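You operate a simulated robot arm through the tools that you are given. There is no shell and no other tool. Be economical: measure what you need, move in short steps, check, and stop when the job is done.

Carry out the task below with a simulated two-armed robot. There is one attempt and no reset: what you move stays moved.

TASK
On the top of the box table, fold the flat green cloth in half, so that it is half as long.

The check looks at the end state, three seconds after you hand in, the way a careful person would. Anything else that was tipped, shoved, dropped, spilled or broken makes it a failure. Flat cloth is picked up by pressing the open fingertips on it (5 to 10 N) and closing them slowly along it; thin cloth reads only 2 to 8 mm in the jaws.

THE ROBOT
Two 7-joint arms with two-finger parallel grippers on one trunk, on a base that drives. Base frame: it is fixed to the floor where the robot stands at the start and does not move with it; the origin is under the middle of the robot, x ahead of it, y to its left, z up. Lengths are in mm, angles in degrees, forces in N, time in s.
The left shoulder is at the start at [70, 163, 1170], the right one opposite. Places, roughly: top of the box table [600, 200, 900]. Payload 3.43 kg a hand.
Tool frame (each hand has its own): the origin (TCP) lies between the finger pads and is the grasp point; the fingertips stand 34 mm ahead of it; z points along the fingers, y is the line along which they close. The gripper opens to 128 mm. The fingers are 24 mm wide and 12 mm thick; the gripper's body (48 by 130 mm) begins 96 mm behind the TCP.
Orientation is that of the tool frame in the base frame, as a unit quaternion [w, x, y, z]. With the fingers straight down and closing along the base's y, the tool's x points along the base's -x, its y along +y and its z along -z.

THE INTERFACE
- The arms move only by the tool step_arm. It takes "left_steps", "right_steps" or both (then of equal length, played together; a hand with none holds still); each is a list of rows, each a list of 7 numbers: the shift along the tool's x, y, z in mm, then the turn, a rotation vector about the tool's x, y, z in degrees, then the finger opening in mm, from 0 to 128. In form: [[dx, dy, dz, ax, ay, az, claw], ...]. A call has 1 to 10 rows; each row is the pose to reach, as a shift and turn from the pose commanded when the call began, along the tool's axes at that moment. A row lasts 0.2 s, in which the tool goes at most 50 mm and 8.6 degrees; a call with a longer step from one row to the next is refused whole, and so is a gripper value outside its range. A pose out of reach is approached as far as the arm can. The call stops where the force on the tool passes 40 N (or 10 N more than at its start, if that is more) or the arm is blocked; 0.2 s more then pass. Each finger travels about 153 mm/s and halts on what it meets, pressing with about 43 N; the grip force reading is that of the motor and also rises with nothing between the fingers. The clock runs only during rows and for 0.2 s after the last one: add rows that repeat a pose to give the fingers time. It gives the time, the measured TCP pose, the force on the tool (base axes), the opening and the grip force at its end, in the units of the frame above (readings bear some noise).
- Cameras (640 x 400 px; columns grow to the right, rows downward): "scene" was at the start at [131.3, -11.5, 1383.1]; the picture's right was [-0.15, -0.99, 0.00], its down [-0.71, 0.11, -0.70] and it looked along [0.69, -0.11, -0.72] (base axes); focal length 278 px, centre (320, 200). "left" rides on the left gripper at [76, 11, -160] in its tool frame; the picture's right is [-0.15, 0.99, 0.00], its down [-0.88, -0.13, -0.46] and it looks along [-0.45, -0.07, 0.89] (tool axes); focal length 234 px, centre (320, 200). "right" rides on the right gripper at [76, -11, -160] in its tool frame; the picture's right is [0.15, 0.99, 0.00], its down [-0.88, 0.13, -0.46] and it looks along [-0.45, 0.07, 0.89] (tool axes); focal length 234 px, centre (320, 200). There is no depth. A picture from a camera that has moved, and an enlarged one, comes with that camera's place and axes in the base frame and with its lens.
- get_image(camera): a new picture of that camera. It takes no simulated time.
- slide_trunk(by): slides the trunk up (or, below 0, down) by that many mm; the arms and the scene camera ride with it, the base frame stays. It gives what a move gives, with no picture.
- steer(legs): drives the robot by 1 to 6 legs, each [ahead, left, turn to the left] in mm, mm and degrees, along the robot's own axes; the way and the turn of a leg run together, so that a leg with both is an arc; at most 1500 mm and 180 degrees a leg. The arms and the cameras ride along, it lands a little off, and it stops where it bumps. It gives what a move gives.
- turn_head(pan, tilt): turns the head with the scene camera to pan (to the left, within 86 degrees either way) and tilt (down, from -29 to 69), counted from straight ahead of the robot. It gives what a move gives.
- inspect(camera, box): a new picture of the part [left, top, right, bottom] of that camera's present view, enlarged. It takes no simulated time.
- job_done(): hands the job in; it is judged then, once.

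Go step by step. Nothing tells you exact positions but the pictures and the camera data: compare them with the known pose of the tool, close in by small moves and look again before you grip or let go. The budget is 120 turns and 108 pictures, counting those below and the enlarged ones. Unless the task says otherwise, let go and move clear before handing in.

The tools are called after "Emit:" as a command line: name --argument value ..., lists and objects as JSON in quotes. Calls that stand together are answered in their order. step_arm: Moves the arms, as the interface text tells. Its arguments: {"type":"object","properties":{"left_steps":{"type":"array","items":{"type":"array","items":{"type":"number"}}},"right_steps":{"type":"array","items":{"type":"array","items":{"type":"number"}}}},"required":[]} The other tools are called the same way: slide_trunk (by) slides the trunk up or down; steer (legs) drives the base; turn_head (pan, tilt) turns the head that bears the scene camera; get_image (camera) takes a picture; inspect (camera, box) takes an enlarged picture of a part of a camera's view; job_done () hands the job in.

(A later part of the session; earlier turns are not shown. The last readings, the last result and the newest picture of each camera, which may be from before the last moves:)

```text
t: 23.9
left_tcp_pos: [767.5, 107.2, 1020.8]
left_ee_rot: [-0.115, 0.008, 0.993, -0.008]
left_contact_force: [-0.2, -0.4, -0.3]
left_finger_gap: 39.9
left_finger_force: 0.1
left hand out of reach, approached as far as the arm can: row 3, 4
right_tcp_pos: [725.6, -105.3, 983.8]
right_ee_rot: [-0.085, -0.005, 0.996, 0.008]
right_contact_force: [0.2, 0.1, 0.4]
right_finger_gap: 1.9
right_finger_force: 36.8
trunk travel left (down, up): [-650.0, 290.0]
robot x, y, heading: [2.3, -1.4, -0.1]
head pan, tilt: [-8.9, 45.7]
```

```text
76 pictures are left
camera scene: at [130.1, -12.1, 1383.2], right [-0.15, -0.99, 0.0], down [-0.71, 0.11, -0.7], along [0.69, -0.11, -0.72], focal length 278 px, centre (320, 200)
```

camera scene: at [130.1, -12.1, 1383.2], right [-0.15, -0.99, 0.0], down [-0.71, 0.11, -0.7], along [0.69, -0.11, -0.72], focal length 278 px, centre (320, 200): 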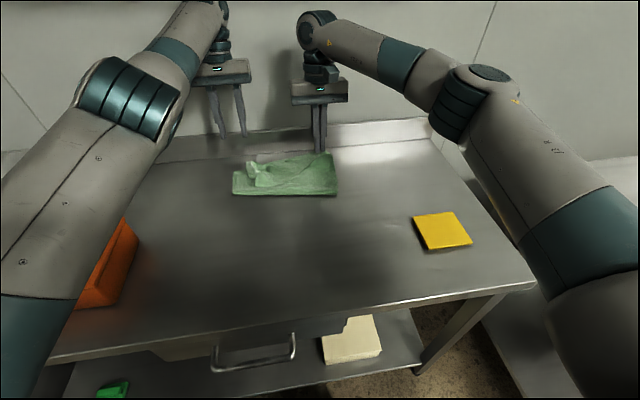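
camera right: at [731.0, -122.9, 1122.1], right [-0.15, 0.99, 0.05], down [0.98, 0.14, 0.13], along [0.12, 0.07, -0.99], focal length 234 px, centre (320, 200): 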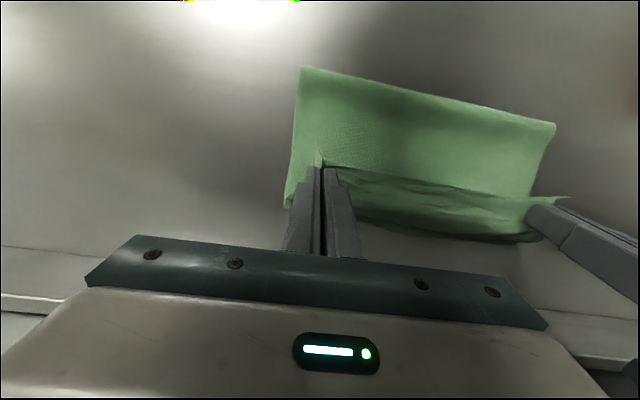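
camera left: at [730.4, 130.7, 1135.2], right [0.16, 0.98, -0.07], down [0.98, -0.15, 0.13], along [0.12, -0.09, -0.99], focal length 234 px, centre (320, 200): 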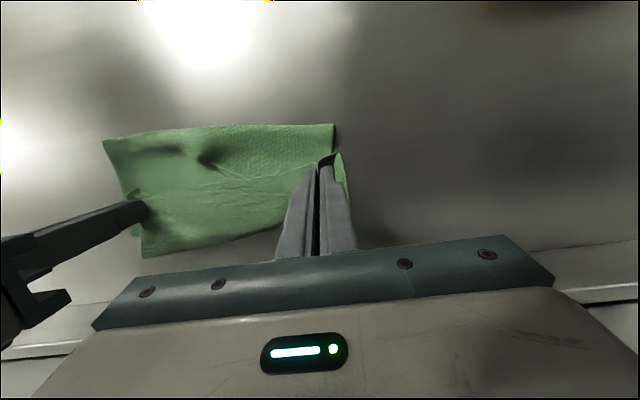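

Emit:
step_arm --left_steps '[[-10, 30, -30, 0, 0, 0, 40], [-20, 60, -60, 0, 0, 0, 40], [-30, 90, -90, 0, 0, 0, 40], [-40, 120, -120, 0, 0, 0, 40], [-40, 150, -140, 0, 0, 0, 40], [-40, 180, -150, 0, 0, 0, 40], [-40, 210, -150, 0, 0, 0, 40]]'

```text
t: 25.5
left_tcp_pos: [753.3, 285.0, 1133.3]
left_ee_rot: [-0.116, 0.009, 0.993, -0.009]
left_contact_force: [0.6, 1.6, 0.6]
left_finger_gap: 39.8
left_finger_force: 0.0
left hand out of reach, approached as far as the arm can: row 1, 2, 3, 4, 5, 6, 7
right_tcp_pos: [726.1, -102.5, 982.4]
right_ee_rot: [-0.085, -0.006, 0.996, 0.007]
right_contact_force: [-0.1, 1.7, -0.2]
right_finger_gap: 2.0
right_finger_force: 36.6
trunk travel left (down, up): [-650.0, 290.0]
robot x, y, heading: [2.9, 0.0, 0.2]
head pan, tilt: [-8.9, 45.7]
```

Emit:
step_arm --left_steps '[[-45, 0, 0, 0, 0, 0, 40], [-80, 0, 10, 0, 0, 0, 40], [-80, -40, 10, 0, 0, 0, 40], [-80, -80, 10, 0, 0, 0, 40], [-50, -110, 10, 0, 0, 0, 40], [-10, -130, 10, 0, 0, 0, 40], [30, -150, 10, 0, 0, 0, 40], [70, -150, 10, 0, 0, 0, 40]]'

```text
t: 27.3
left_tcp_pos: [680.0, 132.1, 1144.1]
left_ee_rot: [-0.114, 0.007, 0.993, -0.006]
left_contact_force: [-1.4, -0.8, 0.4]
left_finger_gap: 39.9
left_finger_force: 0.1
left hand out of reach, approached as far as the arm can: row 1, 2, 3, 4, 5, 6
right_tcp_pos: [725.6, -106.7, 985.1]
right_ee_rot: [-0.083, -0.005, 0.996, 0.009]
right_contact_force: [0.3, 0.4, -0.4]
right_finger_gap: 2.1
right_finger_force: 37.0
trunk travel left (down, up): [-650.0, 290.0]
robot x, y, heading: [0.7, -0.0, -0.1]
head pan, tilt: [-8.9, 45.7]
```

The left arm is free again (x=680 reached). Now I look at the cloth from above.

Emit:
step_arm --left_steps '[[40, 20, 0, 0, -6, 0, 40], [80, 40, 0, 0, -12, 0, 40]]'

Emit:
get_image --camera "left"

Emit:
get_image --camera "right"

Emit:
inspect --camera "scene" --box '[200, 110, 360, 210]'

```text
t: 27.9
left_tcp_pos: [601.2, 174.6, 1161.7]
left_ee_rot: [-0.009, 0.007, 1.0, -0.009]
left_contact_force: [-0.4, 0.7, 0.3]
left_finger_gap: 39.8
left_finger_force: 0.1
right_tcp_pos: [725.1, -103.7, 984.3]
right_ee_rot: [-0.085, -0.005, 0.996, 0.006]
right_contact_force: [0.2, 0.0, -0.8]
right_finger_gap: 1.8
right_finger_force: 36.8
trunk travel left (down, up): [-650.0, 290.0]
robot x, y, heading: [2.0, 1.5, 0.0]
head pan, tilt: [-8.9, 45.7]
```

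```text
75 pictures are left
camera left: at [528.2, 190.6, 1321.7], right [0.16, 0.99, -0.02], down [0.89, -0.14, 0.44], along [0.43, -0.09, -0.9], focal length 234 px, centre (320, 200)
```

left: 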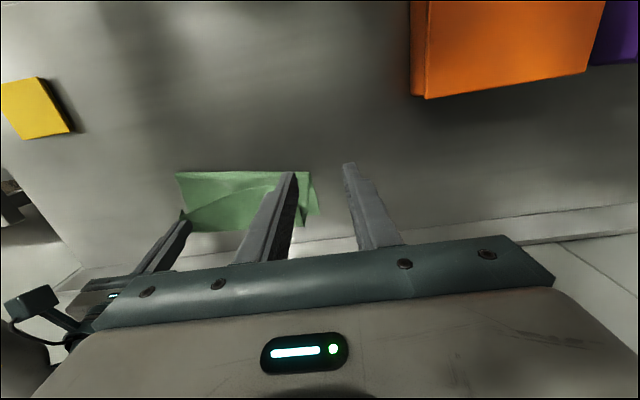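

```text
74 pictures are left
camera right: at [677.4, -119.9, 1155.6], right [-0.15, 0.99, 0.04], down [0.94, 0.13, 0.3], along [0.29, 0.08, -0.95], focal length 234 px, centre (320, 200)
```

right: 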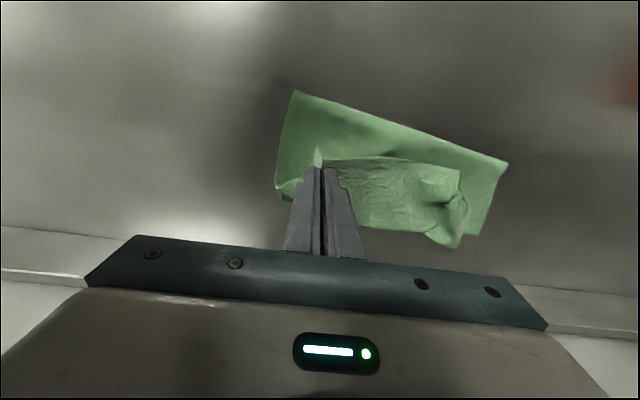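

```text
4.00 times, centred on (280, 160) of scene
camera zoom: at [129.1, -10.9, 1383.4], right [-0.16, -0.99, 0.0], down [-0.71, 0.11, -0.7], along [0.69, -0.11, -0.71], focal length 1110 px, centre (480, 360)
```

zoom: 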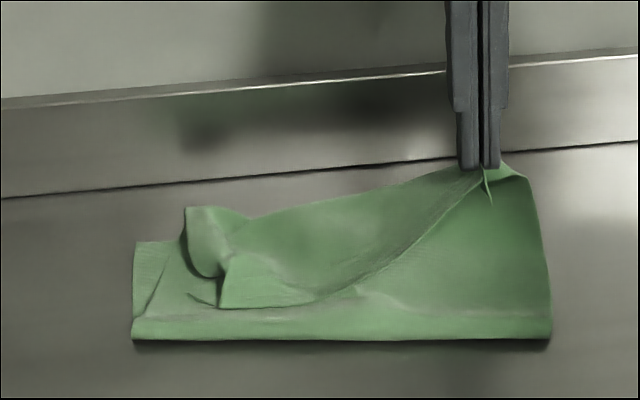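

The left corner lies flipped and rumpled around (757,89), and the right corner is still held. I bring the left hand above that corner to regrip it.

Emit:
step_arm --left_steps '[[-28, -16, 30, 0, 0, 0, 50], [-56, -32, 60, 0, 0, 0, 50], [-84, -48, 90, 0, 0, 0, 50], [-112, -64, 120, 0, 0, 0, 50], [-150, -78, 150, 0, 0, 0, 50]]'

Emit:
get_image --camera "left"

```text
refused: row 5 steps farther than a row can; nothing moved
```

```text
72 pictures are left
camera left: at [528.2, 190.6, 1321.7], right [0.16, 0.99, -0.02], down [0.89, -0.14, 0.44], along [0.43, -0.09, -0.9], focal length 234 px, centre (320, 200)
```

left: 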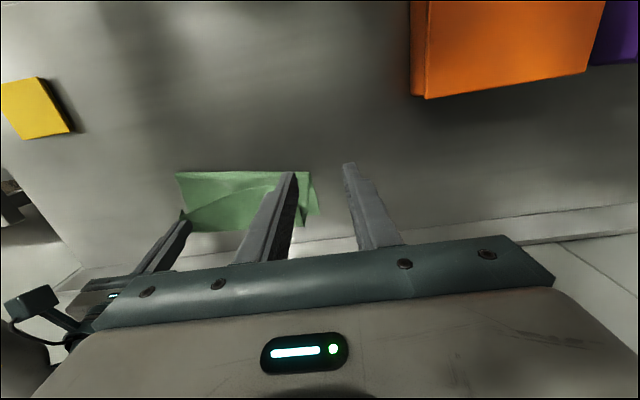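

Emit:
step_arm --left_steps '[[-25, -13, 30, 0, 0, 0, 50], [-50, -26, 60, 0, 0, 0, 50], [-75, -39, 90, 0, 0, 0, 50], [-100, -52, 120, 0, 0, 0, 50], [-125, -65, 150, 0, 0, 0, 50], [-148, -78, 165, 0, 0, 0, 50]]'

Emit:
get_image --camera "left"

```text
t: 29.3
left_tcp_pos: [748.1, 90.6, 993.4]
left_ee_rot: [-0.011, 0.008, 1.0, -0.007]
left_contact_force: [1.0, -0.2, -0.5]
left_finger_gap: 49.9
left_finger_force: 0.0
right_tcp_pos: [726.3, -105.0, 983.4]
right_ee_rot: [-0.086, -0.006, 0.996, 0.008]
right_contact_force: [-0.4, -0.3, 0.4]
right_finger_gap: 2.0
right_finger_force: 36.9
trunk travel left (down, up): [-650.0, 290.0]
robot x, y, heading: [-2.6, 0.1, -0.1]
head pan, tilt: [-8.9, 45.7]
```

```text
71 pictures are left
camera left: at [674.7, 104.9, 1153.5], right [0.16, 0.99, -0.02], down [0.89, -0.14, 0.44], along [0.43, -0.09, -0.9], focal length 234 px, centre (320, 200)
```

left: 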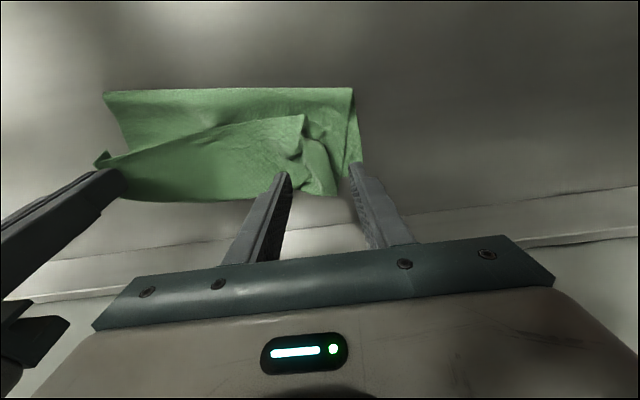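

Emit:
step_arm --left_steps '[[13, -3, 40, 0, 0, 0, 56], [26, -6, 76, 0, 0, 0, 56]]'

Emit:
inspect --camera "left" --box '[200, 100, 440, 250]'

```text
t: 29.9
left_tcp_pos: [720.1, 83.6, 918.8]
left_ee_rot: [-0.011, 0.008, 1.0, -0.008]
left_contact_force: [0.9, 0.1, -0.8]
left_finger_gap: 56.1
left_finger_force: 0.0
right_tcp_pos: [725.7, -104.6, 983.7]
right_ee_rot: [-0.085, -0.005, 0.996, 0.008]
right_contact_force: [0.3, 0.7, -0.3]
right_finger_gap: 1.7
right_finger_force: 36.5
trunk travel left (down, up): [-650.0, 290.0]
robot x, y, heading: [2.5, 2.6, 0.4]
head pan, tilt: [-8.9, 45.7]
```

```text
2.67 times, centred on (320, 175) of left
camera zoom: at [646.5, 99.2, 1079.0], right [0.16, 0.99, -0.02], down [0.89, -0.14, 0.44], along [0.43, -0.09, -0.9], focal length 624 px, centre (320, 267)
```

zoom: 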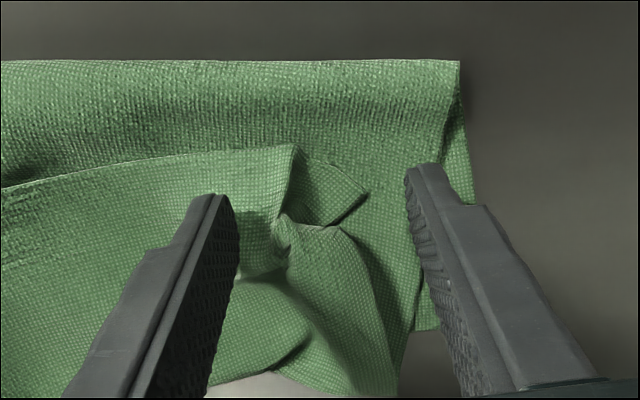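

The old pinch ridge lies right between the fingers. Lowering slightly and closing on it.

Emit:
step_arm --left_steps '[[0, -2, 6, 0, 0, 0, 50], [0, -2, 12, 0, 0, 0, 40], [0, -2, 13, 0, 0, 0, 30], [0, -2, 13, 0, 0, 0, 20], [0, -2, 13, 0, 0, 0, 10], [0, -2, 13, 0, 0, 0, 0], [0, -2, 13, 0, 0, 0, 0], [0, -2, 0, 0, 0, 0, 0], [0, -2, -25, 0, 0, 0, 0]]'

Emit:
get_image --camera "left"

Emit:
inspect --camera "scene" --box '[200, 110, 360, 210]'

```text
t: 31.9
left_tcp_pos: [719.3, 82.7, 943.0]
left_ee_rot: [-0.012, 0.008, 1.0, -0.008]
left_contact_force: [-0.1, -0.5, 0.5]
left_finger_gap: 2.3
left_finger_force: 37.1
right_tcp_pos: [726.4, -104.1, 983.8]
right_ee_rot: [-0.086, -0.005, 0.996, 0.007]
right_contact_force: [-0.3, -0.6, -0.5]
right_finger_gap: 2.0
right_finger_force: 36.9
trunk travel left (down, up): [-650.0, 290.0]
robot x, y, heading: [-1.2, 0.8, 0.1]
head pan, tilt: [-8.9, 45.7]
```

```text
69 pictures are left
camera left: at [646.3, 98.1, 1104.2], right [0.16, 0.99, -0.02], down [0.89, -0.14, 0.44], along [0.43, -0.09, -0.9], focal length 234 px, centre (320, 200)
```

left: 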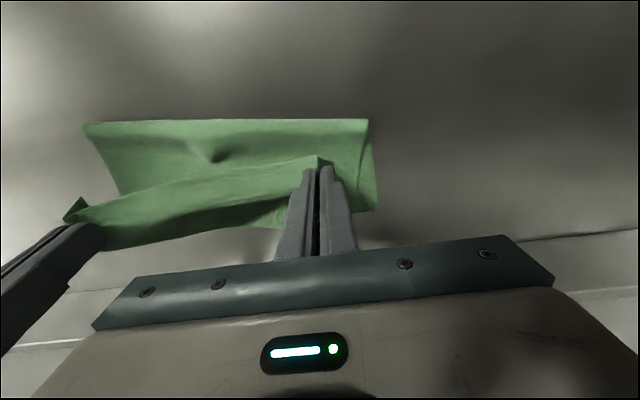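

```text
4.00 times, centred on (280, 160) of scene
camera zoom: at [130.9, -11.3, 1383.1], right [-0.15, -0.99, 0.0], down [-0.71, 0.11, -0.7], along [0.69, -0.11, -0.72], focal length 1110 px, centre (480, 360)
```

zoom: 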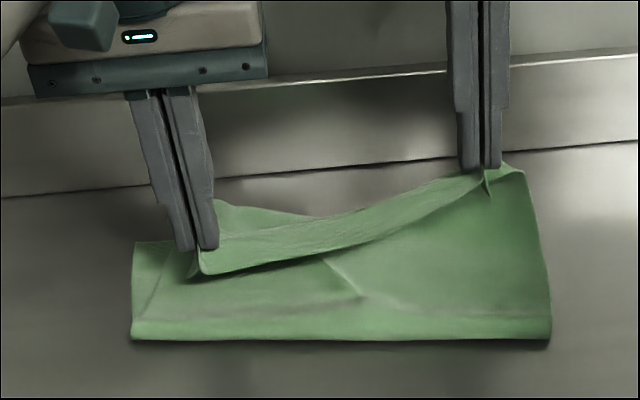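

Both corners are held again. I lift both to the top of the arc.

Emit:
step_arm --left_steps '[[10, 0, -36, 0, 0, 0, 0], [20, 0, -72, 0, 0, 0, 0], [29, 0, -107, 0, 0, 0, 0]]' --right_steps '[[16, 0, -20, 0, -3, 0, 0], [32, 0, -40, 0, -6, 0, 0], [47, 0, -59, 0, -10, 0, 0]]'

Emit:
get_image --camera "scene"

```text
t: 32.7
left_tcp_pos: [692.5, 84.9, 1052.9]
left_ee_rot: [-0.01, 0.008, 1.0, -0.008]
left_contact_force: [-0.6, -0.4, -0.1]
left_finger_gap: 2.3
left_finger_force: 36.8
right_tcp_pos: [688.4, -105.6, 1051.3]
right_ee_rot: [0.002, -0.004, 1.0, 0.008]
right_contact_force: [0.1, -0.7, 0.6]
right_finger_gap: 1.7
right_finger_force: 36.6
trunk travel left (down, up): [-650.0, 290.0]
robot x, y, heading: [-2.3, -0.2, -0.2]
head pan, tilt: [-8.9, 45.7]
```

```text
67 pictures are left
camera scene: at [129.6, -11.9, 1383.1], right [-0.15, -0.99, 0.0], down [-0.71, 0.11, -0.7], along [0.69, -0.11, -0.71], focal length 278 px, centre (320, 200)
```

scene: 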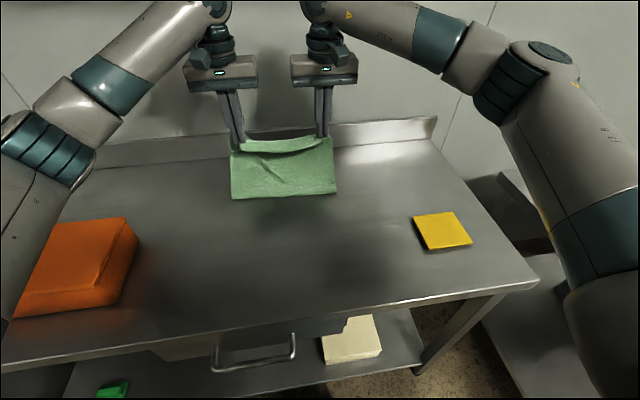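

Emit:
step_arm --left_steps '[[40, 2, 5, 0, 0, 0, 0], [80, 4, 20, 0, 0, 0, 0], [120, 6, 40, 0, 0, 0, 0], [160, 8, 65, 0, 0, 0, 0], [195, 10, 95, 0, 0, 0, 0], [220, 12, 125, 0, 0, 0, 0]]' --right_steps '[[40, 0, 5, 0, 0, 0, 0], [80, 0, 20, 0, 0, 0, 0], [120, 0, 40, 0, 0, 0, 0], [160, 0, 65, 0, 0, 0, 0], [195, 0, 95, 0, 0, 0, 0], [220, 0, 125, 0, 0, 0, 0]]'

Emit:
get_image --camera "scene"

```text
t: 34.1
left_tcp_pos: [469.7, 96.5, 930.5]
left_ee_rot: [-0.011, 0.008, 1.0, -0.009]
left_contact_force: [0.2, -4.4, -0.7]
left_finger_gap: 2.8
left_finger_force: 36.9
right_tcp_pos: [469.2, -106.0, 924.4]
right_ee_rot: [0.002, -0.004, 1.0, 0.008]
right_contact_force: [-0.5, 4.2, -0.4]
right_finger_gap: 2.0
right_finger_force: 36.4
trunk travel left (down, up): [-650.0, 290.0]
robot x, y, heading: [-2.6, 1.6, -0.1]
head pan, tilt: [-8.9, 45.7]
```

```text
66 pictures are left
camera scene: at [131.1, -11.4, 1383.3], right [-0.15, -0.99, 0.0], down [-0.71, 0.11, -0.7], along [0.69, -0.11, -0.72], focal length 278 px, centre (320, 200)
```

scene: 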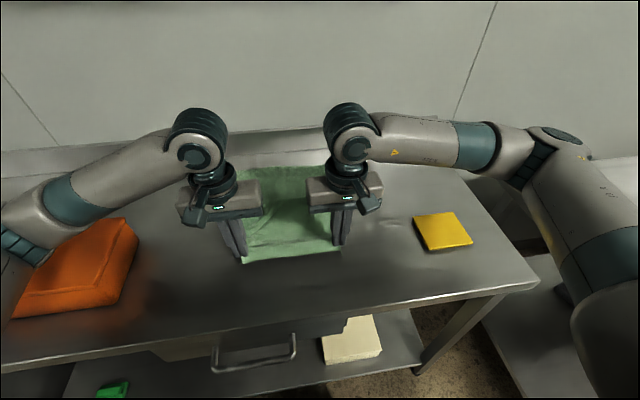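

Nearly flat. I lower and drag the near edge toward me to stretch the cloth flat and bring it nearer.

Emit:
step_arm --left_steps '[[20, 2, 8, 0, 0, 0, 0], [35, 3, 18, 0, 0, 0, 0], [50, 4, 20, 0, 0, 0, 0], [60, 4, 20, 0, 0, 0, 0], [65, 4, 20, 0, 0, 0, 0]]' --right_steps '[[20, 0, 6, 0, 0, 0, 0], [35, 0, 14, 0, 0, 0, 0], [50, 0, 15, 0, 0, 0, 0], [60, 0, 15, 0, 0, 0, 0], [65, 0, 15, 0, 0, 0, 0]]'

Emit:
get_image --camera "scene"

Emit:
get_image --camera "left"

```text
t: 35.3
left_tcp_pos: [404.9, 103.0, 912.2]
left_ee_rot: [-0.011, 0.008, 1.0, -0.009]
left_contact_force: [-0.2, -13.4, -0.3]
left_finger_gap: 2.3
left_finger_force: 37.4
right_tcp_pos: [404.5, -106.0, 908.6]
right_ee_rot: [0.002, -0.004, 1.0, 0.008]
right_contact_force: [0.0, 12.9, 0.8]
right_finger_gap: 2.1
right_finger_force: 37.2
trunk travel left (down, up): [-650.0, 290.0]
robot x, y, heading: [1.4, 3.0, 0.1]
head pan, tilt: [-8.9, 45.7]
```

```text
65 pictures are left
camera scene: at [131.3, -11.5, 1383.1], right [-0.15, -0.99, 0.0], down [-0.71, 0.11, -0.7], along [0.69, -0.11, -0.72], focal length 278 px, centre (320, 200)
```

scene: 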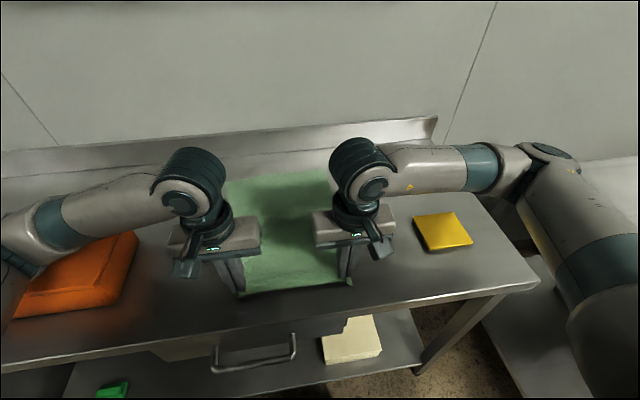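

```text
64 pictures are left
camera left: at [332.1, 117.8, 1072.4], right [0.16, 0.99, -0.02], down [0.89, -0.14, 0.44], along [0.43, -0.09, -0.9], focal length 234 px, centre (320, 200)
```

left: 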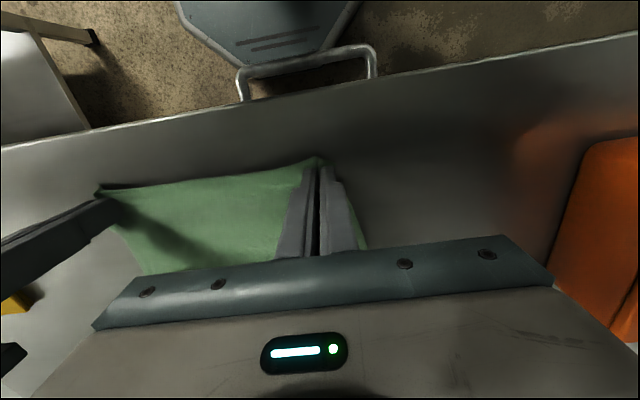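

The cloth is flat again, with the far edge around x≈739. I set the corners down and release to check flatness and regrip closer to the very edge, so less hem turns back.

Emit:
step_arm --left_steps '[[0, -2, 6, 0, 0, 0, 0], [0, -2, 10, 0, 0, 0, 10], [0, -2, 10, 0, 0, 0, 30], [0, -2, 0, 0, 0, 0, 50], [30, -2, -30, 0, 0, 0, 50], [30, -2, -60, 0, 0, 0, 50]]' --right_steps '[[0, 2, 4, 0, 0, 0, 0], [0, 2, 7, 0, 0, 0, 10], [0, 2, 7, 0, 0, 0, 30], [0, 2, 0, 0, 0, 0, 50], [30, 2, -30, 0, 0, 0, 50], [30, 2, -60, 0, 0, 0, 50]]'

Emit:
get_image --camera "scene"

Emit:
get_image --camera "left"

Emit:
get_image --camera "right"

```text
t: 36.7
left_tcp_pos: [377.1, 103.1, 970.5]
left_ee_rot: [-0.012, 0.008, 1.0, -0.008]
left_contact_force: [-0.5, 0.3, -0.1]
left_finger_gap: 50.1
left_finger_force: 0.1
right_tcp_pos: [375.2, -106.1, 967.1]
right_ee_rot: [0.001, -0.004, 1.0, 0.009]
right_contact_force: [0.1, -0.6, -0.1]
right_finger_gap: 50.2
right_finger_force: 0.0
trunk travel left (down, up): [-650.0, 290.0]
robot x, y, heading: [-0.7, 2.5, -0.3]
head pan, tilt: [-8.9, 45.7]
```

```text
63 pictures are left
camera scene: at [131.7, -11.4, 1382.9], right [-0.15, -0.99, 0.0], down [-0.71, 0.11, -0.7], along [0.69, -0.11, -0.72], focal length 278 px, centre (320, 200)
```

scene: 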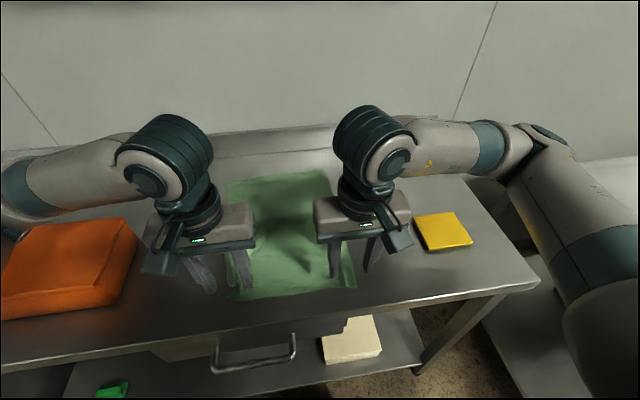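

```text
62 pictures are left
camera left: at [304.1, 117.8, 1131.3], right [0.16, 0.99, -0.02], down [0.89, -0.14, 0.44], along [0.43, -0.09, -0.9], focal length 234 px, centre (320, 200)
```

left: 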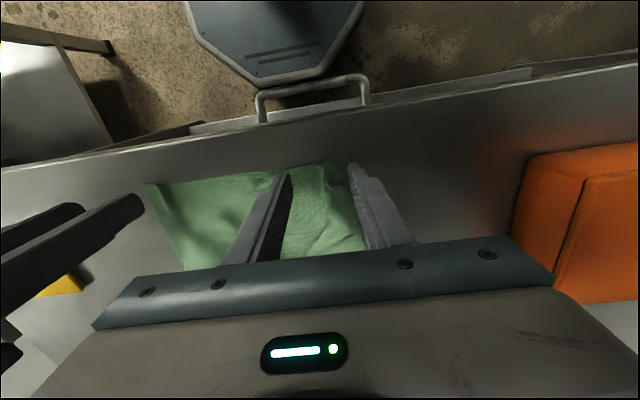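

```text
61 pictures are left
camera right: at [299.7, -121.4, 1127.9], right [-0.15, 0.99, 0.01], down [0.88, 0.13, 0.46], along [0.45, 0.08, -0.89], focal length 234 px, centre (320, 200)
```

right: 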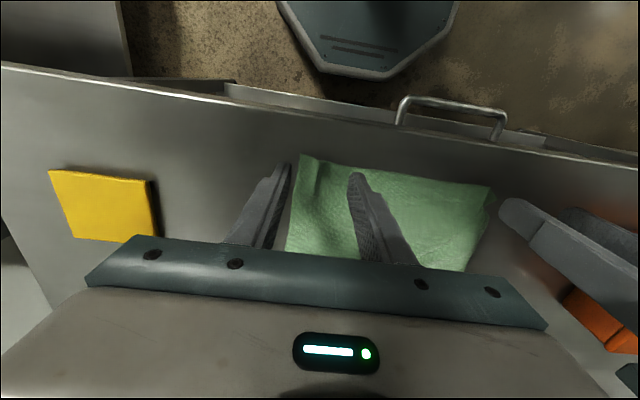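

I move both hands up and aside to see the whole cloth.

Emit:
step_arm --left_steps '[[0, 25, -35, 0, 0, 0, 50], [0, 50, -70, 0, 0, 0, 50], [0, 90, -90, 0, 0, 0, 50], [0, 135, -100, 0, 0, 0, 50], [0, 170, -100, 0, 0, 0, 50]]' --right_steps '[[0, -25, -35, 0, 0, 0, 50], [0, -50, -70, 0, 0, 0, 50], [0, -90, -90, 0, 0, 0, 50], [0, -135, -100, 0, 0, 0, 50], [0, -170, -100, 0, 0, 0, 50]]'

Emit:
inspect --camera "scene" --box '[160, 130, 420, 330]'

```text
t: 37.9
left_tcp_pos: [381.4, 273.9, 1070.3]
left_ee_rot: [-0.011, 0.008, 1.0, -0.01]
left_contact_force: [-0.2, 0.3, -0.3]
left_finger_gap: 50.0
left_finger_force: 0.0
right_tcp_pos: [374.6, -278.4, 1066.5]
right_ee_rot: [0.003, -0.005, 1.0, 0.009]
right_contact_force: [0.5, 0.4, 0.3]
right_finger_gap: 49.9
right_finger_force: 0.0
trunk travel left (down, up): [-650.0, 290.0]
robot x, y, heading: [-2.2, 0.8, 0.2]
head pan, tilt: [-8.9, 45.7]
```

```text
2.00 times, centred on (290, 230) of scene
camera zoom: at [130.0, -11.4, 1383.2], right [-0.15, -0.99, 0.0], down [-0.71, 0.11, -0.7], along [0.69, -0.11, -0.72], focal length 555 px, centre (380, 140)
```

zoom: 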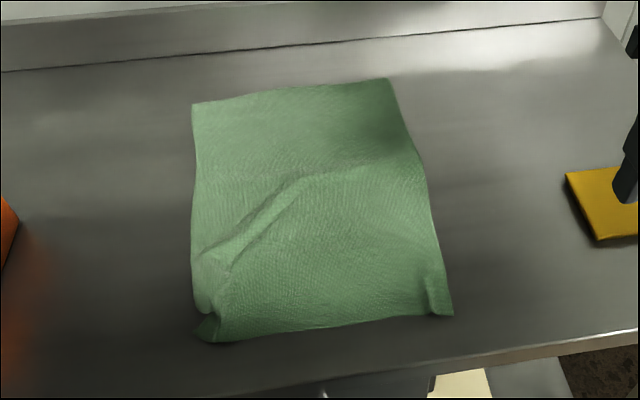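

Clear view: the cloth is flat apart from a tucked near-left corner at about (382,107) and a diagonal wrinkle. Right corners are about (376,-124) and (747,-122), far-left is about (732,155). I look closely at the left corner before smoothing it.

Emit:
step_arm --left_steps '[[-10, -40, 25, 0, 0, 0, 30], [-20, -80, 50, 0, 0, 0, 10], [-28, -120, 75, 0, 0, 0, 0], [-28, -150, 110, 0, 0, 0, 0]]'

Emit:
get_image --camera "left"

```text
t: 38.9
left_tcp_pos: [405.8, 120.6, 959.6]
left_ee_rot: [-0.01, 0.008, 1.0, -0.009]
left_contact_force: [0.3, 0.2, 0.4]
left_finger_gap: 0.0
left_finger_force: 32.5
right_tcp_pos: [375.9, -278.8, 1065.0]
right_ee_rot: [0.001, -0.004, 1.0, 0.009]
right_contact_force: [-1.0, -0.7, 0.1]
right_finger_gap: 50.1
right_finger_force: 0.0
trunk travel left (down, up): [-650.0, 290.0]
robot x, y, heading: [-1.1, 0.7, 0.0]
head pan, tilt: [-8.9, 45.7]
```

```text
59 pictures are left
camera left: at [332.2, 136.0, 1121.0], right [0.16, 0.99, -0.02], down [0.89, -0.14, 0.44], along [0.43, -0.09, -0.9], focal length 234 px, centre (320, 200)
```

left: 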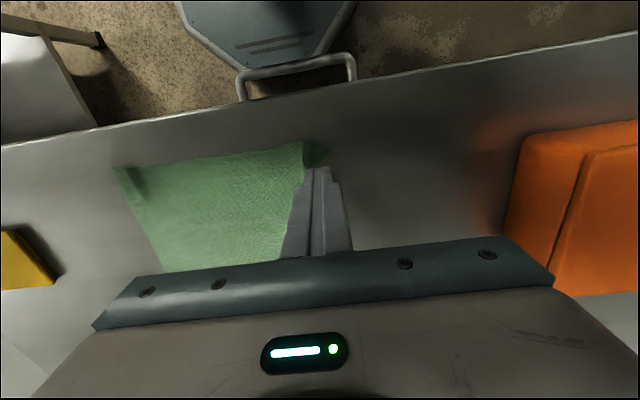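

I'll flatten the tuck by pressing closed fingertips on it and spreading them along y.

Emit:
step_arm --left_steps '[[0, -2, 30, 0, 0, 0, 0], [0, -2, 54, 0, 0, 0, 0], [0, -2, 60, 0, 0, 0, 0], [0, -2, 62, 0, 0, 0, 0], [0, -2, 63, 0, 0, 0, 0]]'

```text
t: 40.1
left_tcp_pos: [403.1, 119.8, 897.8]
left_ee_rot: [-0.011, 0.007, 1.0, -0.009]
left_contact_force: [-0.6, -0.7, 0.7]
left_finger_gap: 0.2
left_finger_force: 33.5
right_tcp_pos: [374.6, -277.9, 1065.4]
right_ee_rot: [0.002, -0.005, 1.0, 0.008]
right_contact_force: [-0.2, 0.3, -0.3]
right_finger_gap: 50.0
right_finger_force: 0.1
trunk travel left (down, up): [-650.0, 290.0]
robot x, y, heading: [-2.6, 0.8, 0.1]
head pan, tilt: [-8.9, 45.7]
```

Emit:
step_arm --left_steps '[[0, 0, 1.5, 0, 0, 0, 0], [0, 0, 2.5, 0, 0, 0, 0], [0, 0, 2.5, 0, 0, 0, 0]]'

```text
t: 40.9
left_tcp_pos: [404.6, 118.9, 896.1]
left_ee_rot: [-0.01, 0.008, 1.0, -0.009]
left_contact_force: [1.4, 0.4, 6.8]
left_finger_gap: 0.0
left_finger_force: 33.1
right_tcp_pos: [375.4, -277.2, 1066.1]
right_ee_rot: [0.001, -0.004, 1.0, 0.008]
right_contact_force: [-0.9, 0.4, 0.2]
right_finger_gap: 50.0
right_finger_force: 0.0
trunk travel left (down, up): [-650.0, 290.0]
robot x, y, heading: [-0.9, -2.2, -0.0]
head pan, tilt: [-8.9, 45.7]
```

Emit:
step_arm --left_steps '[[0, 1, 0, 0, 0, 0, 10], [0, 2, 0, 0, 0, 0, 20], [0, 4, 0, 0, 0, 0, 30], [0, 6, 0, 0, 0, 0, 40], [0, 8, 0, 0, 0, 0, 50], [0, 10, 0, 0, 0, 0, 56], [0, 10, -40, 0, 0, 0, 56], [20, 10, -60, 0, 0, 0, 56]]'

Emit:
inspect --camera "left" --box '[100, 100, 420, 300]'

Emit:
inspect --camera "scene" --box '[160, 130, 420, 330]'

```text
t: 42.7
left_tcp_pos: [384.9, 130.8, 956.7]
left_ee_rot: [-0.011, 0.008, 1.0, -0.009]
left_contact_force: [-0.1, -0.8, -0.1]
left_finger_gap: 56.3
left_finger_force: 0.0
right_tcp_pos: [374.8, -279.1, 1065.5]
right_ee_rot: [0.001, -0.005, 1.0, 0.007]
right_contact_force: [-0.1, 0.5, 0.1]
right_finger_gap: 49.8
right_finger_force: 0.1
trunk travel left (down, up): [-650.0, 290.0]
robot x, y, heading: [1.0, 1.3, 0.1]
head pan, tilt: [-8.9, 45.7]
```

```text
2.00 times, centred on (260, 200) of left
camera zoom: at [311.1, 145.1, 1116.8], right [0.16, 0.99, -0.02], down [0.89, -0.14, 0.44], along [0.43, -0.09, -0.9], focal length 468 px, centre (440, 200)
```

zoom: 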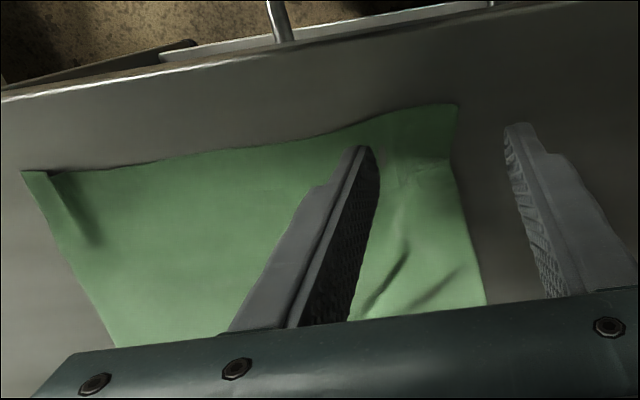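

```text
2.00 times, centred on (290, 230) of scene
camera zoom: at [130.7, -11.6, 1383.1], right [-0.15, -0.99, 0.0], down [-0.71, 0.11, -0.7], along [0.69, -0.11, -0.72], focal length 555 px, centre (380, 140)
```

zoom: 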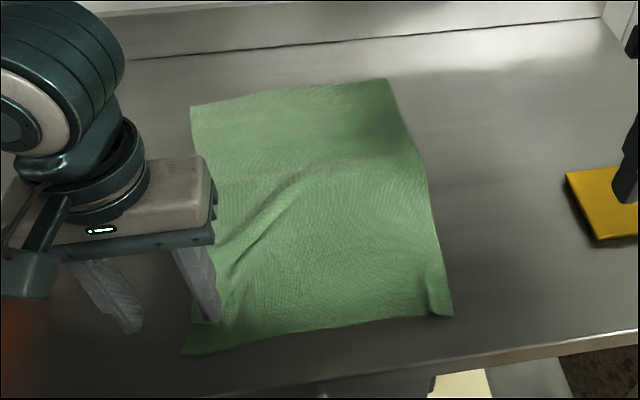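

Spreading worked: the near-left corner is now open at about (375,136). I do the same for the small ridge at the right corner.

Emit:
step_arm --right_steps '[[-5, 30, 20, 0, 0, 0, 30], [-10, 65, 45, 0, 0, 0, 10], [-15, 100, 70, 0, 0, 0, 0], [-20, 135, 100, 0, 0, 0, 0], [-25, 166, 130, 0, 0, 0, 0], [-25, 168, 155, 0, 0, 0, 0], [-25, 168, 165, 0, 0, 0, 0], [-25, 168, 169, 0, 0, 0, 0], [-25, 168, 169, 0, 0, 0, 0]]'

```text
t: 44.7
left_tcp_pos: [384.7, 130.2, 956.9]
left_ee_rot: [-0.01, 0.008, 1.0, -0.008]
left_contact_force: [0.1, -0.2, -0.4]
left_finger_gap: 56.2
left_finger_force: 0.0
right_tcp_pos: [400.0, -107.4, 898.6]
right_ee_rot: [0.0, -0.004, 1.0, 0.008]
right_contact_force: [-0.8, 0.3, 0.5]
right_finger_gap: 0.3
right_finger_force: 33.2
trunk travel left (down, up): [-650.0, 290.0]
robot x, y, heading: [3.8, -0.9, 0.1]
head pan, tilt: [-8.9, 45.7]
```

Emit:
step_arm --right_steps '[[0, 0, 1.5, 0, 0, 0, 0], [0, 0, 3, 0, 0, 0, 0], [0, 0, 3, 0, 0, 0, 0]]'

```text
t: 45.5
left_tcp_pos: [386.0, 130.1, 956.8]
left_ee_rot: [-0.011, 0.009, 1.0, -0.009]
left_contact_force: [0.3, -0.1, 0.0]
left_finger_gap: 56.1
left_finger_force: 0.1
right_tcp_pos: [400.0, -107.1, 896.2]
right_ee_rot: [0.001, -0.004, 1.0, 0.008]
right_contact_force: [0.5, -0.2, 1.5]
right_finger_gap: 0.0
right_finger_force: 32.9
trunk travel left (down, up): [-650.0, 290.0]
robot x, y, heading: [2.8, 0.3, -0.0]
head pan, tilt: [-8.9, 45.7]
```

Emit:
step_arm --right_steps '[[0, 0, 0.7, 0, 0, 0, 0], [0, -1, 0.7, 0, 0, 0, 10], [0, -2, 0.7, 0, 0, 0, 20], [0, -4, 0.7, 0, 0, 0, 30], [0, -6, 0.7, 0, 0, 0, 40], [0, -8, 0.7, 0, 0, 0, 50], [0, -8, -30, 0, 0, 0, 50], [20, -8, -60, 0, 0, 0, 50]]' --left_steps '[[0, 0, 0, 0, 0, 0, 56], [0, 0, 0, 0, 0, 0, 56], [0, 10, -20, 0, 0, 0, 56], [0, 40, -40, 0, 0, 0, 56], [0, 70, -40, 0, 0, 0, 56], [0, 90, -40, 0, 0, 0, 56], [0, 90, -40, 0, 0, 0, 56], [0, 90, -40, 0, 0, 0, 56]]'

Emit:
inspect --camera "scene" --box '[160, 130, 420, 330]'

Emit:
inspect --camera "right" --box '[220, 100, 540, 300]'

```text
t: 47.3
left_tcp_pos: [387.5, 220.8, 993.9]
left_ee_rot: [-0.01, 0.008, 1.0, -0.008]
left_contact_force: [0.6, -0.1, 0.0]
left_finger_gap: 56.1
left_finger_force: 0.0
right_tcp_pos: [378.7, -114.2, 956.7]
right_ee_rot: [0.002, -0.004, 1.0, 0.007]
right_contact_force: [-0.2, 0.2, 1.0]
right_finger_gap: 49.8
right_finger_force: 0.0
trunk travel left (down, up): [-650.0, 290.0]
robot x, y, heading: [1.8, 3.5, -0.2]
head pan, tilt: [-8.9, 45.7]
```

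```text
2.00 times, centred on (290, 230) of scene
camera zoom: at [130.4, -10.5, 1383.1], right [-0.15, -0.99, 0.0], down [-0.71, 0.11, -0.7], along [0.69, -0.11, -0.72], focal length 555 px, centre (380, 140)
```

zoom: 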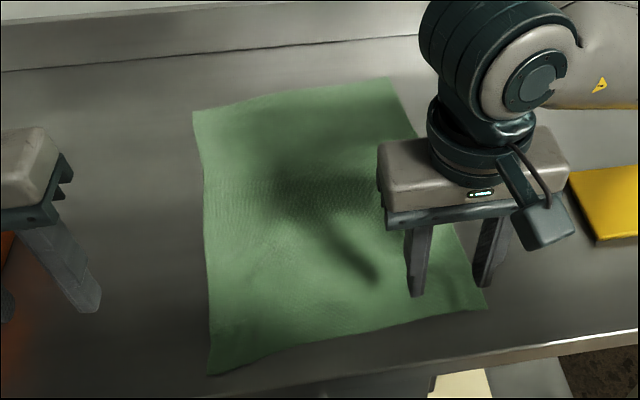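

```text
2.00 times, centred on (380, 200) of right
camera zoom: at [303.7, -129.8, 1116.1], right [-0.15, 0.99, 0.01], down [0.88, 0.13, 0.46], along [0.45, 0.08, -0.89], focal length 468 px, centre (200, 200)
```

zoom: 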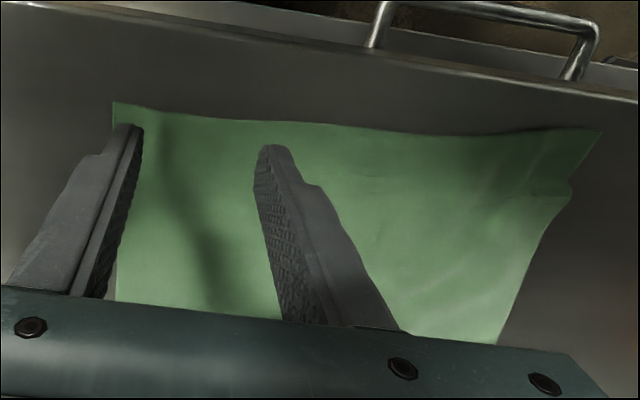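

The cloth is now flat and clean, with corners about NL(352,111), NR(377,-159), FL(715,155), FR(747,-123), rotated about 6°. The near edge is a bit too close for the arms, so I back the base up by 45 mm.

Emit:
steer --legs '[[-45, 0, 0]]'

Emit:
get_image --camera "scene"

```text
t: 48.2
left_tcp_pos: [344.6, 219.3, 994.1]
left_ee_rot: [-0.01, 0.009, 1.0, -0.009]
left_contact_force: [0.5, -0.5, 0.8]
left_finger_gap: 56.0
left_finger_force: 0.1
right_tcp_pos: [336.2, -115.0, 955.4]
right_ee_rot: [0.001, -0.003, 1.0, 0.007]
right_contact_force: [0.6, 0.0, 0.2]
right_finger_gap: 49.8
right_finger_force: 0.0
trunk travel left (down, up): [-650.0, 290.0]
robot x, y, heading: [-42.9, -0.6, 0.0]
head pan, tilt: [-8.9, 45.7]
```

```text
54 pictures are left
camera scene: at [87.6, -11.4, 1383.0], right [-0.16, -0.99, 0.0], down [-0.71, 0.11, -0.7], along [0.69, -0.11, -0.72], focal length 278 px, centre (320, 200)
```

scene: 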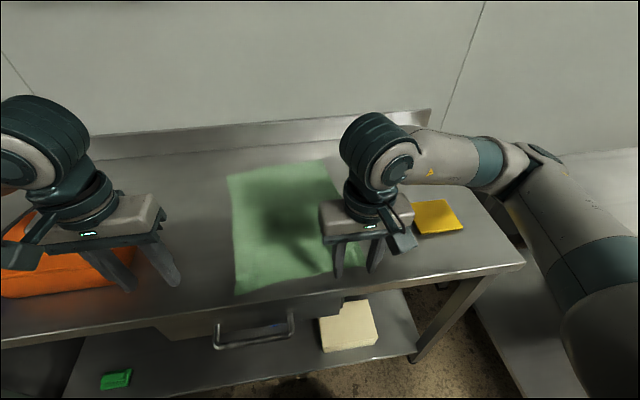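

Emit:
inspect --camera "scene" --box '[200, 140, 400, 300]'

Emit:
get_image --camera "right"

```text
2.50 times, centred on (300, 220) of scene
camera zoom: at [87.6, -11.4, 1383.0], right [-0.16, -0.99, 0.0], down [-0.71, 0.11, -0.7], along [0.69, -0.11, -0.72], focal length 694 px, centre (370, 150)
```

zoom: 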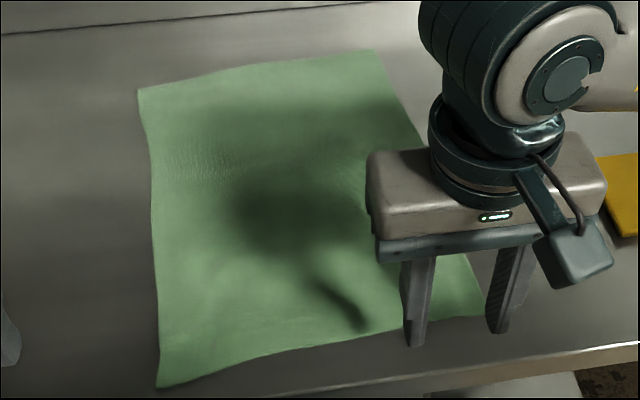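

```text
52 pictures are left
camera right: at [260.8, -130.6, 1115.6], right [-0.15, 0.99, 0.02], down [0.88, 0.13, 0.46], along [0.45, 0.08, -0.89], focal length 234 px, centre (320, 200)
```

right: 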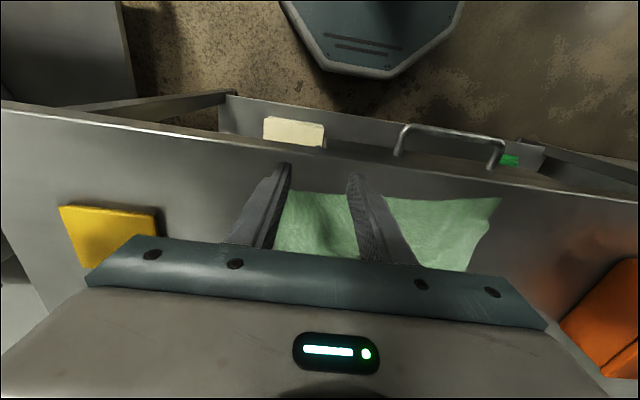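

Refined corners: NL(354,109), NR(378,-151), FL(717,154), FR(745,-120). I'll regrip about 10 mm inside the near edge, at left (366,83) and right (385,-126).

Emit:
step_arm --left_steps '[[-4, -34, 5, 0, 0, 0, 30], [-8, -70, 15, 0, 0, 0, 30], [-14, -105, 30, 0, 0, 0, 30], [-21, -136, 55, 0, 0, 0, 30], [-21, -136, 82, 0, 0, 0, 30]]' --right_steps '[[-12, -3, 0, 0, 0, 0, 30], [-24, -6, 5, 0, 0, 0, 30], [-36, -9, 10, 0, 0, 0, 30], [-49, -11, 20, 0, 0, 0, 30], [-49, -11, 43, 0, 0, 0, 30]]'

Emit:
inspect --camera "left" --box '[200, 120, 440, 270]'

Emit:
inspect --camera "right" --box '[200, 120, 440, 270]'

```text
t: 49.4
left_tcp_pos: [361.5, 81.2, 915.2]
left_ee_rot: [-0.01, 0.008, 1.0, -0.009]
left_contact_force: [-0.1, -0.9, -0.1]
left_finger_gap: 29.9
left_finger_force: 0.1
right_tcp_pos: [386.1, -125.2, 913.6]
right_ee_rot: [0.001, -0.004, 1.0, 0.009]
right_contact_force: [-0.7, -0.4, 0.2]
right_finger_gap: 30.4
right_finger_force: 0.0
trunk travel left (down, up): [-650.0, 290.0]
robot x, y, heading: [-44.1, -2.1, -0.0]
head pan, tilt: [-8.9, 45.7]
```

```text
2.67 times, centred on (320, 195) of left
camera zoom: at [287.2, 97.5, 1075.9], right [0.16, 0.99, -0.02], down [0.89, -0.14, 0.44], along [0.43, -0.09, -0.9], focal length 624 px, centre (320, 213)
```

zoom: 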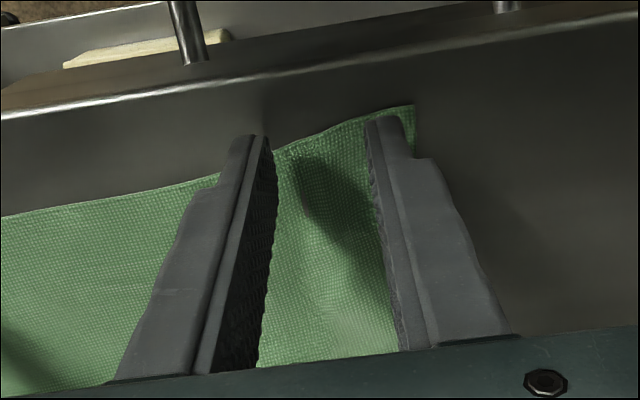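

```text
2.67 times, centred on (320, 195) of right
camera zoom: at [310.4, -139.7, 1072.9], right [-0.15, 0.99, 0.01], down [0.88, 0.13, 0.46], along [0.45, 0.08, -0.89], focal length 624 px, centre (320, 213)
```

zoom: 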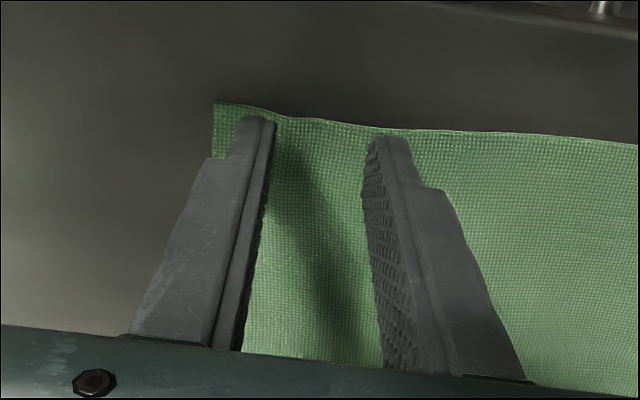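

Shifting a few mm inward from the edge and lowering to contact.

Emit:
step_arm --left_steps '[[-7, 0, 8, 0, 0, 0, 30], [-7, 0, 15, 0, 0, 0, 30], [-7, 0, 18, 0, 0, 0, 30], [-7, 0, 18, 0, 0, 0, 30]]' --right_steps '[[-4, 0, 8, 0, 0, 0, 30], [-4, 0, 15, 0, 0, 0, 30], [-4, 0, 17, 0, 0, 0, 30], [-4, 0, 17, 0, 0, 0, 30]]'

```text
t: 50.4
left_tcp_pos: [365.9, 82.5, 897.5]
left_ee_rot: [-0.01, 0.008, 1.0, -0.009]
left_contact_force: [0.3, -0.7, -0.1]
left_finger_gap: 29.8
left_finger_force: 0.1
right_tcp_pos: [389.3, -124.3, 896.0]
right_ee_rot: [0.003, -0.003, 1.0, 0.009]
right_contact_force: [0.2, 0.2, 6.7]
right_finger_gap: 30.2
right_finger_force: 0.1
trunk travel left (down, up): [-650.0, 290.0]
robot x, y, heading: [-39.2, 2.3, 0.1]
head pan, tilt: [-8.9, 45.7]
```

Emit:
step_arm --left_steps '[[0, 0, 1, 0, 0, 0, 30], [0, 0, 2, 0, 0, 0, 30], [0, 0, 2, 0, 0, 0, 30]]'

```text
t: 51.2
left_tcp_pos: [367.0, 81.3, 895.7]
left_ee_rot: [-0.01, 0.009, 1.0, -0.009]
left_contact_force: [1.8, 1.1, 18.9]
left_finger_gap: 30.3
left_finger_force: 0.2
right_tcp_pos: [388.6, -124.5, 895.4]
right_ee_rot: [0.002, -0.003, 1.0, 0.008]
right_contact_force: [1.9, 0.0, 2.6]
right_finger_gap: 29.7
right_finger_force: 0.0
trunk travel left (down, up): [-650.0, 290.0]
robot x, y, heading: [-44.4, -1.9, 0.1]
head pan, tilt: [-8.9, 45.7]
```

Both are in contact. I ease the left slightly and close both slowly.

Emit:
step_arm --left_steps '[[0, 0, -1, 0, 0, 0, 30], [0, 0, -1, 0, 0, 0, 26], [0, 0, -1, 0, 0, 0, 22], [0, 0, -1, 0, 0, 0, 18], [0, 0, -1, 0, 0, 0, 14], [0, 0, -1, 0, 0, 0, 10], [0, 0, -1, 0, 0, 0, 6], [0, 0, -1, 0, 0, 0, 3], [0, 0, -1, 0, 0, 0, 0], [0, 0, -1, 0, 0, 0, 0]]' --right_steps '[[0, 0, 0.5, 0, 0, 0, 30], [0, 0, 0.5, 0, 0, 0, 26], [0, 0, 0.5, 0, 0, 0, 22], [0, 0, 0.5, 0, 0, 0, 18], [0, 0, 0.5, 0, 0, 0, 14], [0, 0, 0.5, 0, 0, 0, 10], [0, 0, 0.5, 0, 0, 0, 6], [0, 0, 0.5, 0, 0, 0, 3], [0, 0, 0.5, 0, 0, 0, 0], [0, 0, 0.5, 0, 0, 0, 0]]'

Emit:
inspect --camera "left" --box '[200, 120, 440, 270]'

Emit:
inspect --camera "right" --box '[200, 120, 440, 270]'

```text
t: 53.4
left_tcp_pos: [366.6, 81.6, 895.8]
left_ee_rot: [-0.009, 0.008, 1.0, -0.008]
left_contact_force: [0.3, 1.2, 17.0]
left_finger_gap: 0.0
left_finger_force: 32.6
right_tcp_pos: [388.3, -125.2, 894.8]
right_ee_rot: [0.003, -0.004, 1.0, 0.007]
right_contact_force: [0.5, 2.0, 8.5]
right_finger_gap: 2.0
right_finger_force: 36.8
trunk travel left (down, up): [-650.0, 290.0]
robot x, y, heading: [-47.1, 2.1, -0.0]
head pan, tilt: [-8.9, 45.7]
```

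```text
2.67 times, centred on (320, 195) of left
camera zoom: at [292.5, 97.2, 1056.8], right [0.16, 0.99, -0.02], down [0.89, -0.14, 0.44], along [0.43, -0.09, -0.9], focal length 624 px, centre (320, 213)
```

zoom: 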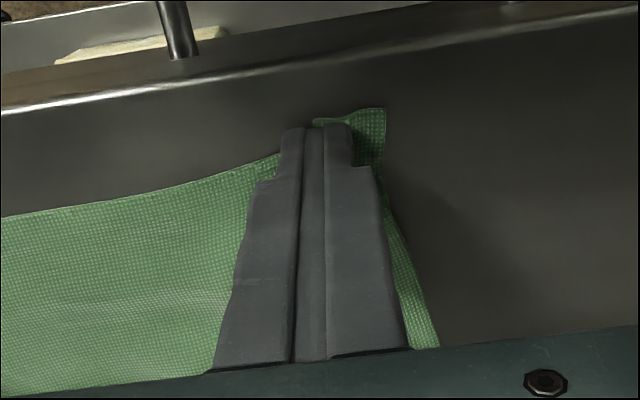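

```text
2.67 times, centred on (320, 195) of right
camera zoom: at [312.7, -140.4, 1055.4], right [-0.15, 0.99, 0.01], down [0.88, 0.13, 0.46], along [0.45, 0.08, -0.89], focal length 624 px, centre (320, 213)
```

zoom: 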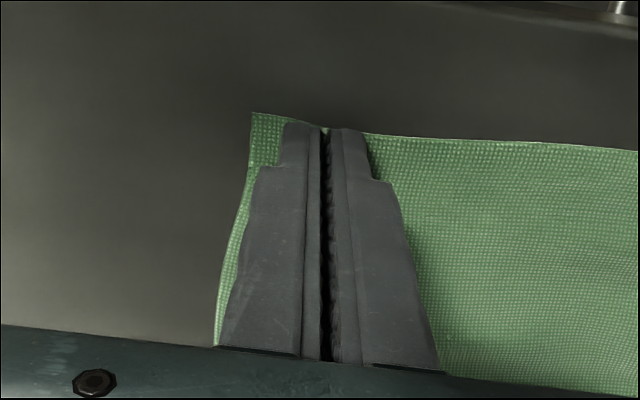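

The right gripped (2.0 mm), but the left slipped (0 mm). I reopen the left, go slightly deeper onto the cloth and retry.

Emit:
step_arm --left_steps '[[0, 0, -8, 0, 0, 0, 0], [-6, 0, -18, 0, 0, 0, 36], [-6, 0, -18, 0, 0, 0, 36]]'

Emit:
inspect --camera "left" --box '[200, 120, 440, 270]'

```text
t: 54.2
left_tcp_pos: [373.7, 80.8, 915.1]
left_ee_rot: [-0.011, 0.008, 1.0, -0.007]
left_contact_force: [0.0, -0.8, 0.0]
left_finger_gap: 36.0
left_finger_force: 0.0
right_tcp_pos: [387.6, -125.1, 895.5]
right_ee_rot: [0.002, -0.004, 1.0, 0.008]
right_contact_force: [-2.2, -1.1, 14.4]
right_finger_gap: 1.8
right_finger_force: 36.8
trunk travel left (down, up): [-650.0, 290.0]
robot x, y, heading: [-42.4, 3.4, -0.2]
head pan, tilt: [-8.9, 45.7]
```

```text
2.67 times, centred on (320, 195) of left
camera zoom: at [299.2, 97.2, 1074.3], right [0.16, 0.99, -0.02], down [0.89, -0.14, 0.44], along [0.43, -0.09, -0.9], focal length 624 px, centre (320, 213)
```

zoom: 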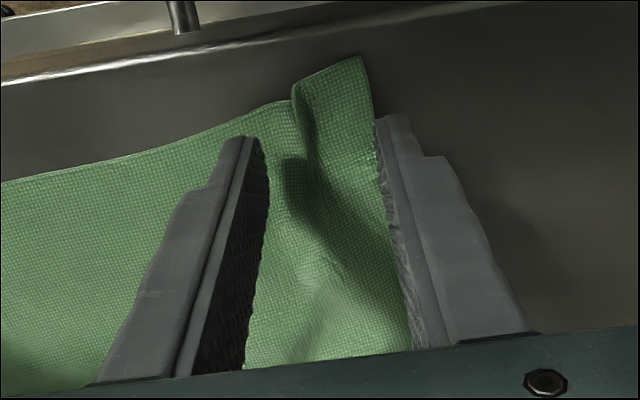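

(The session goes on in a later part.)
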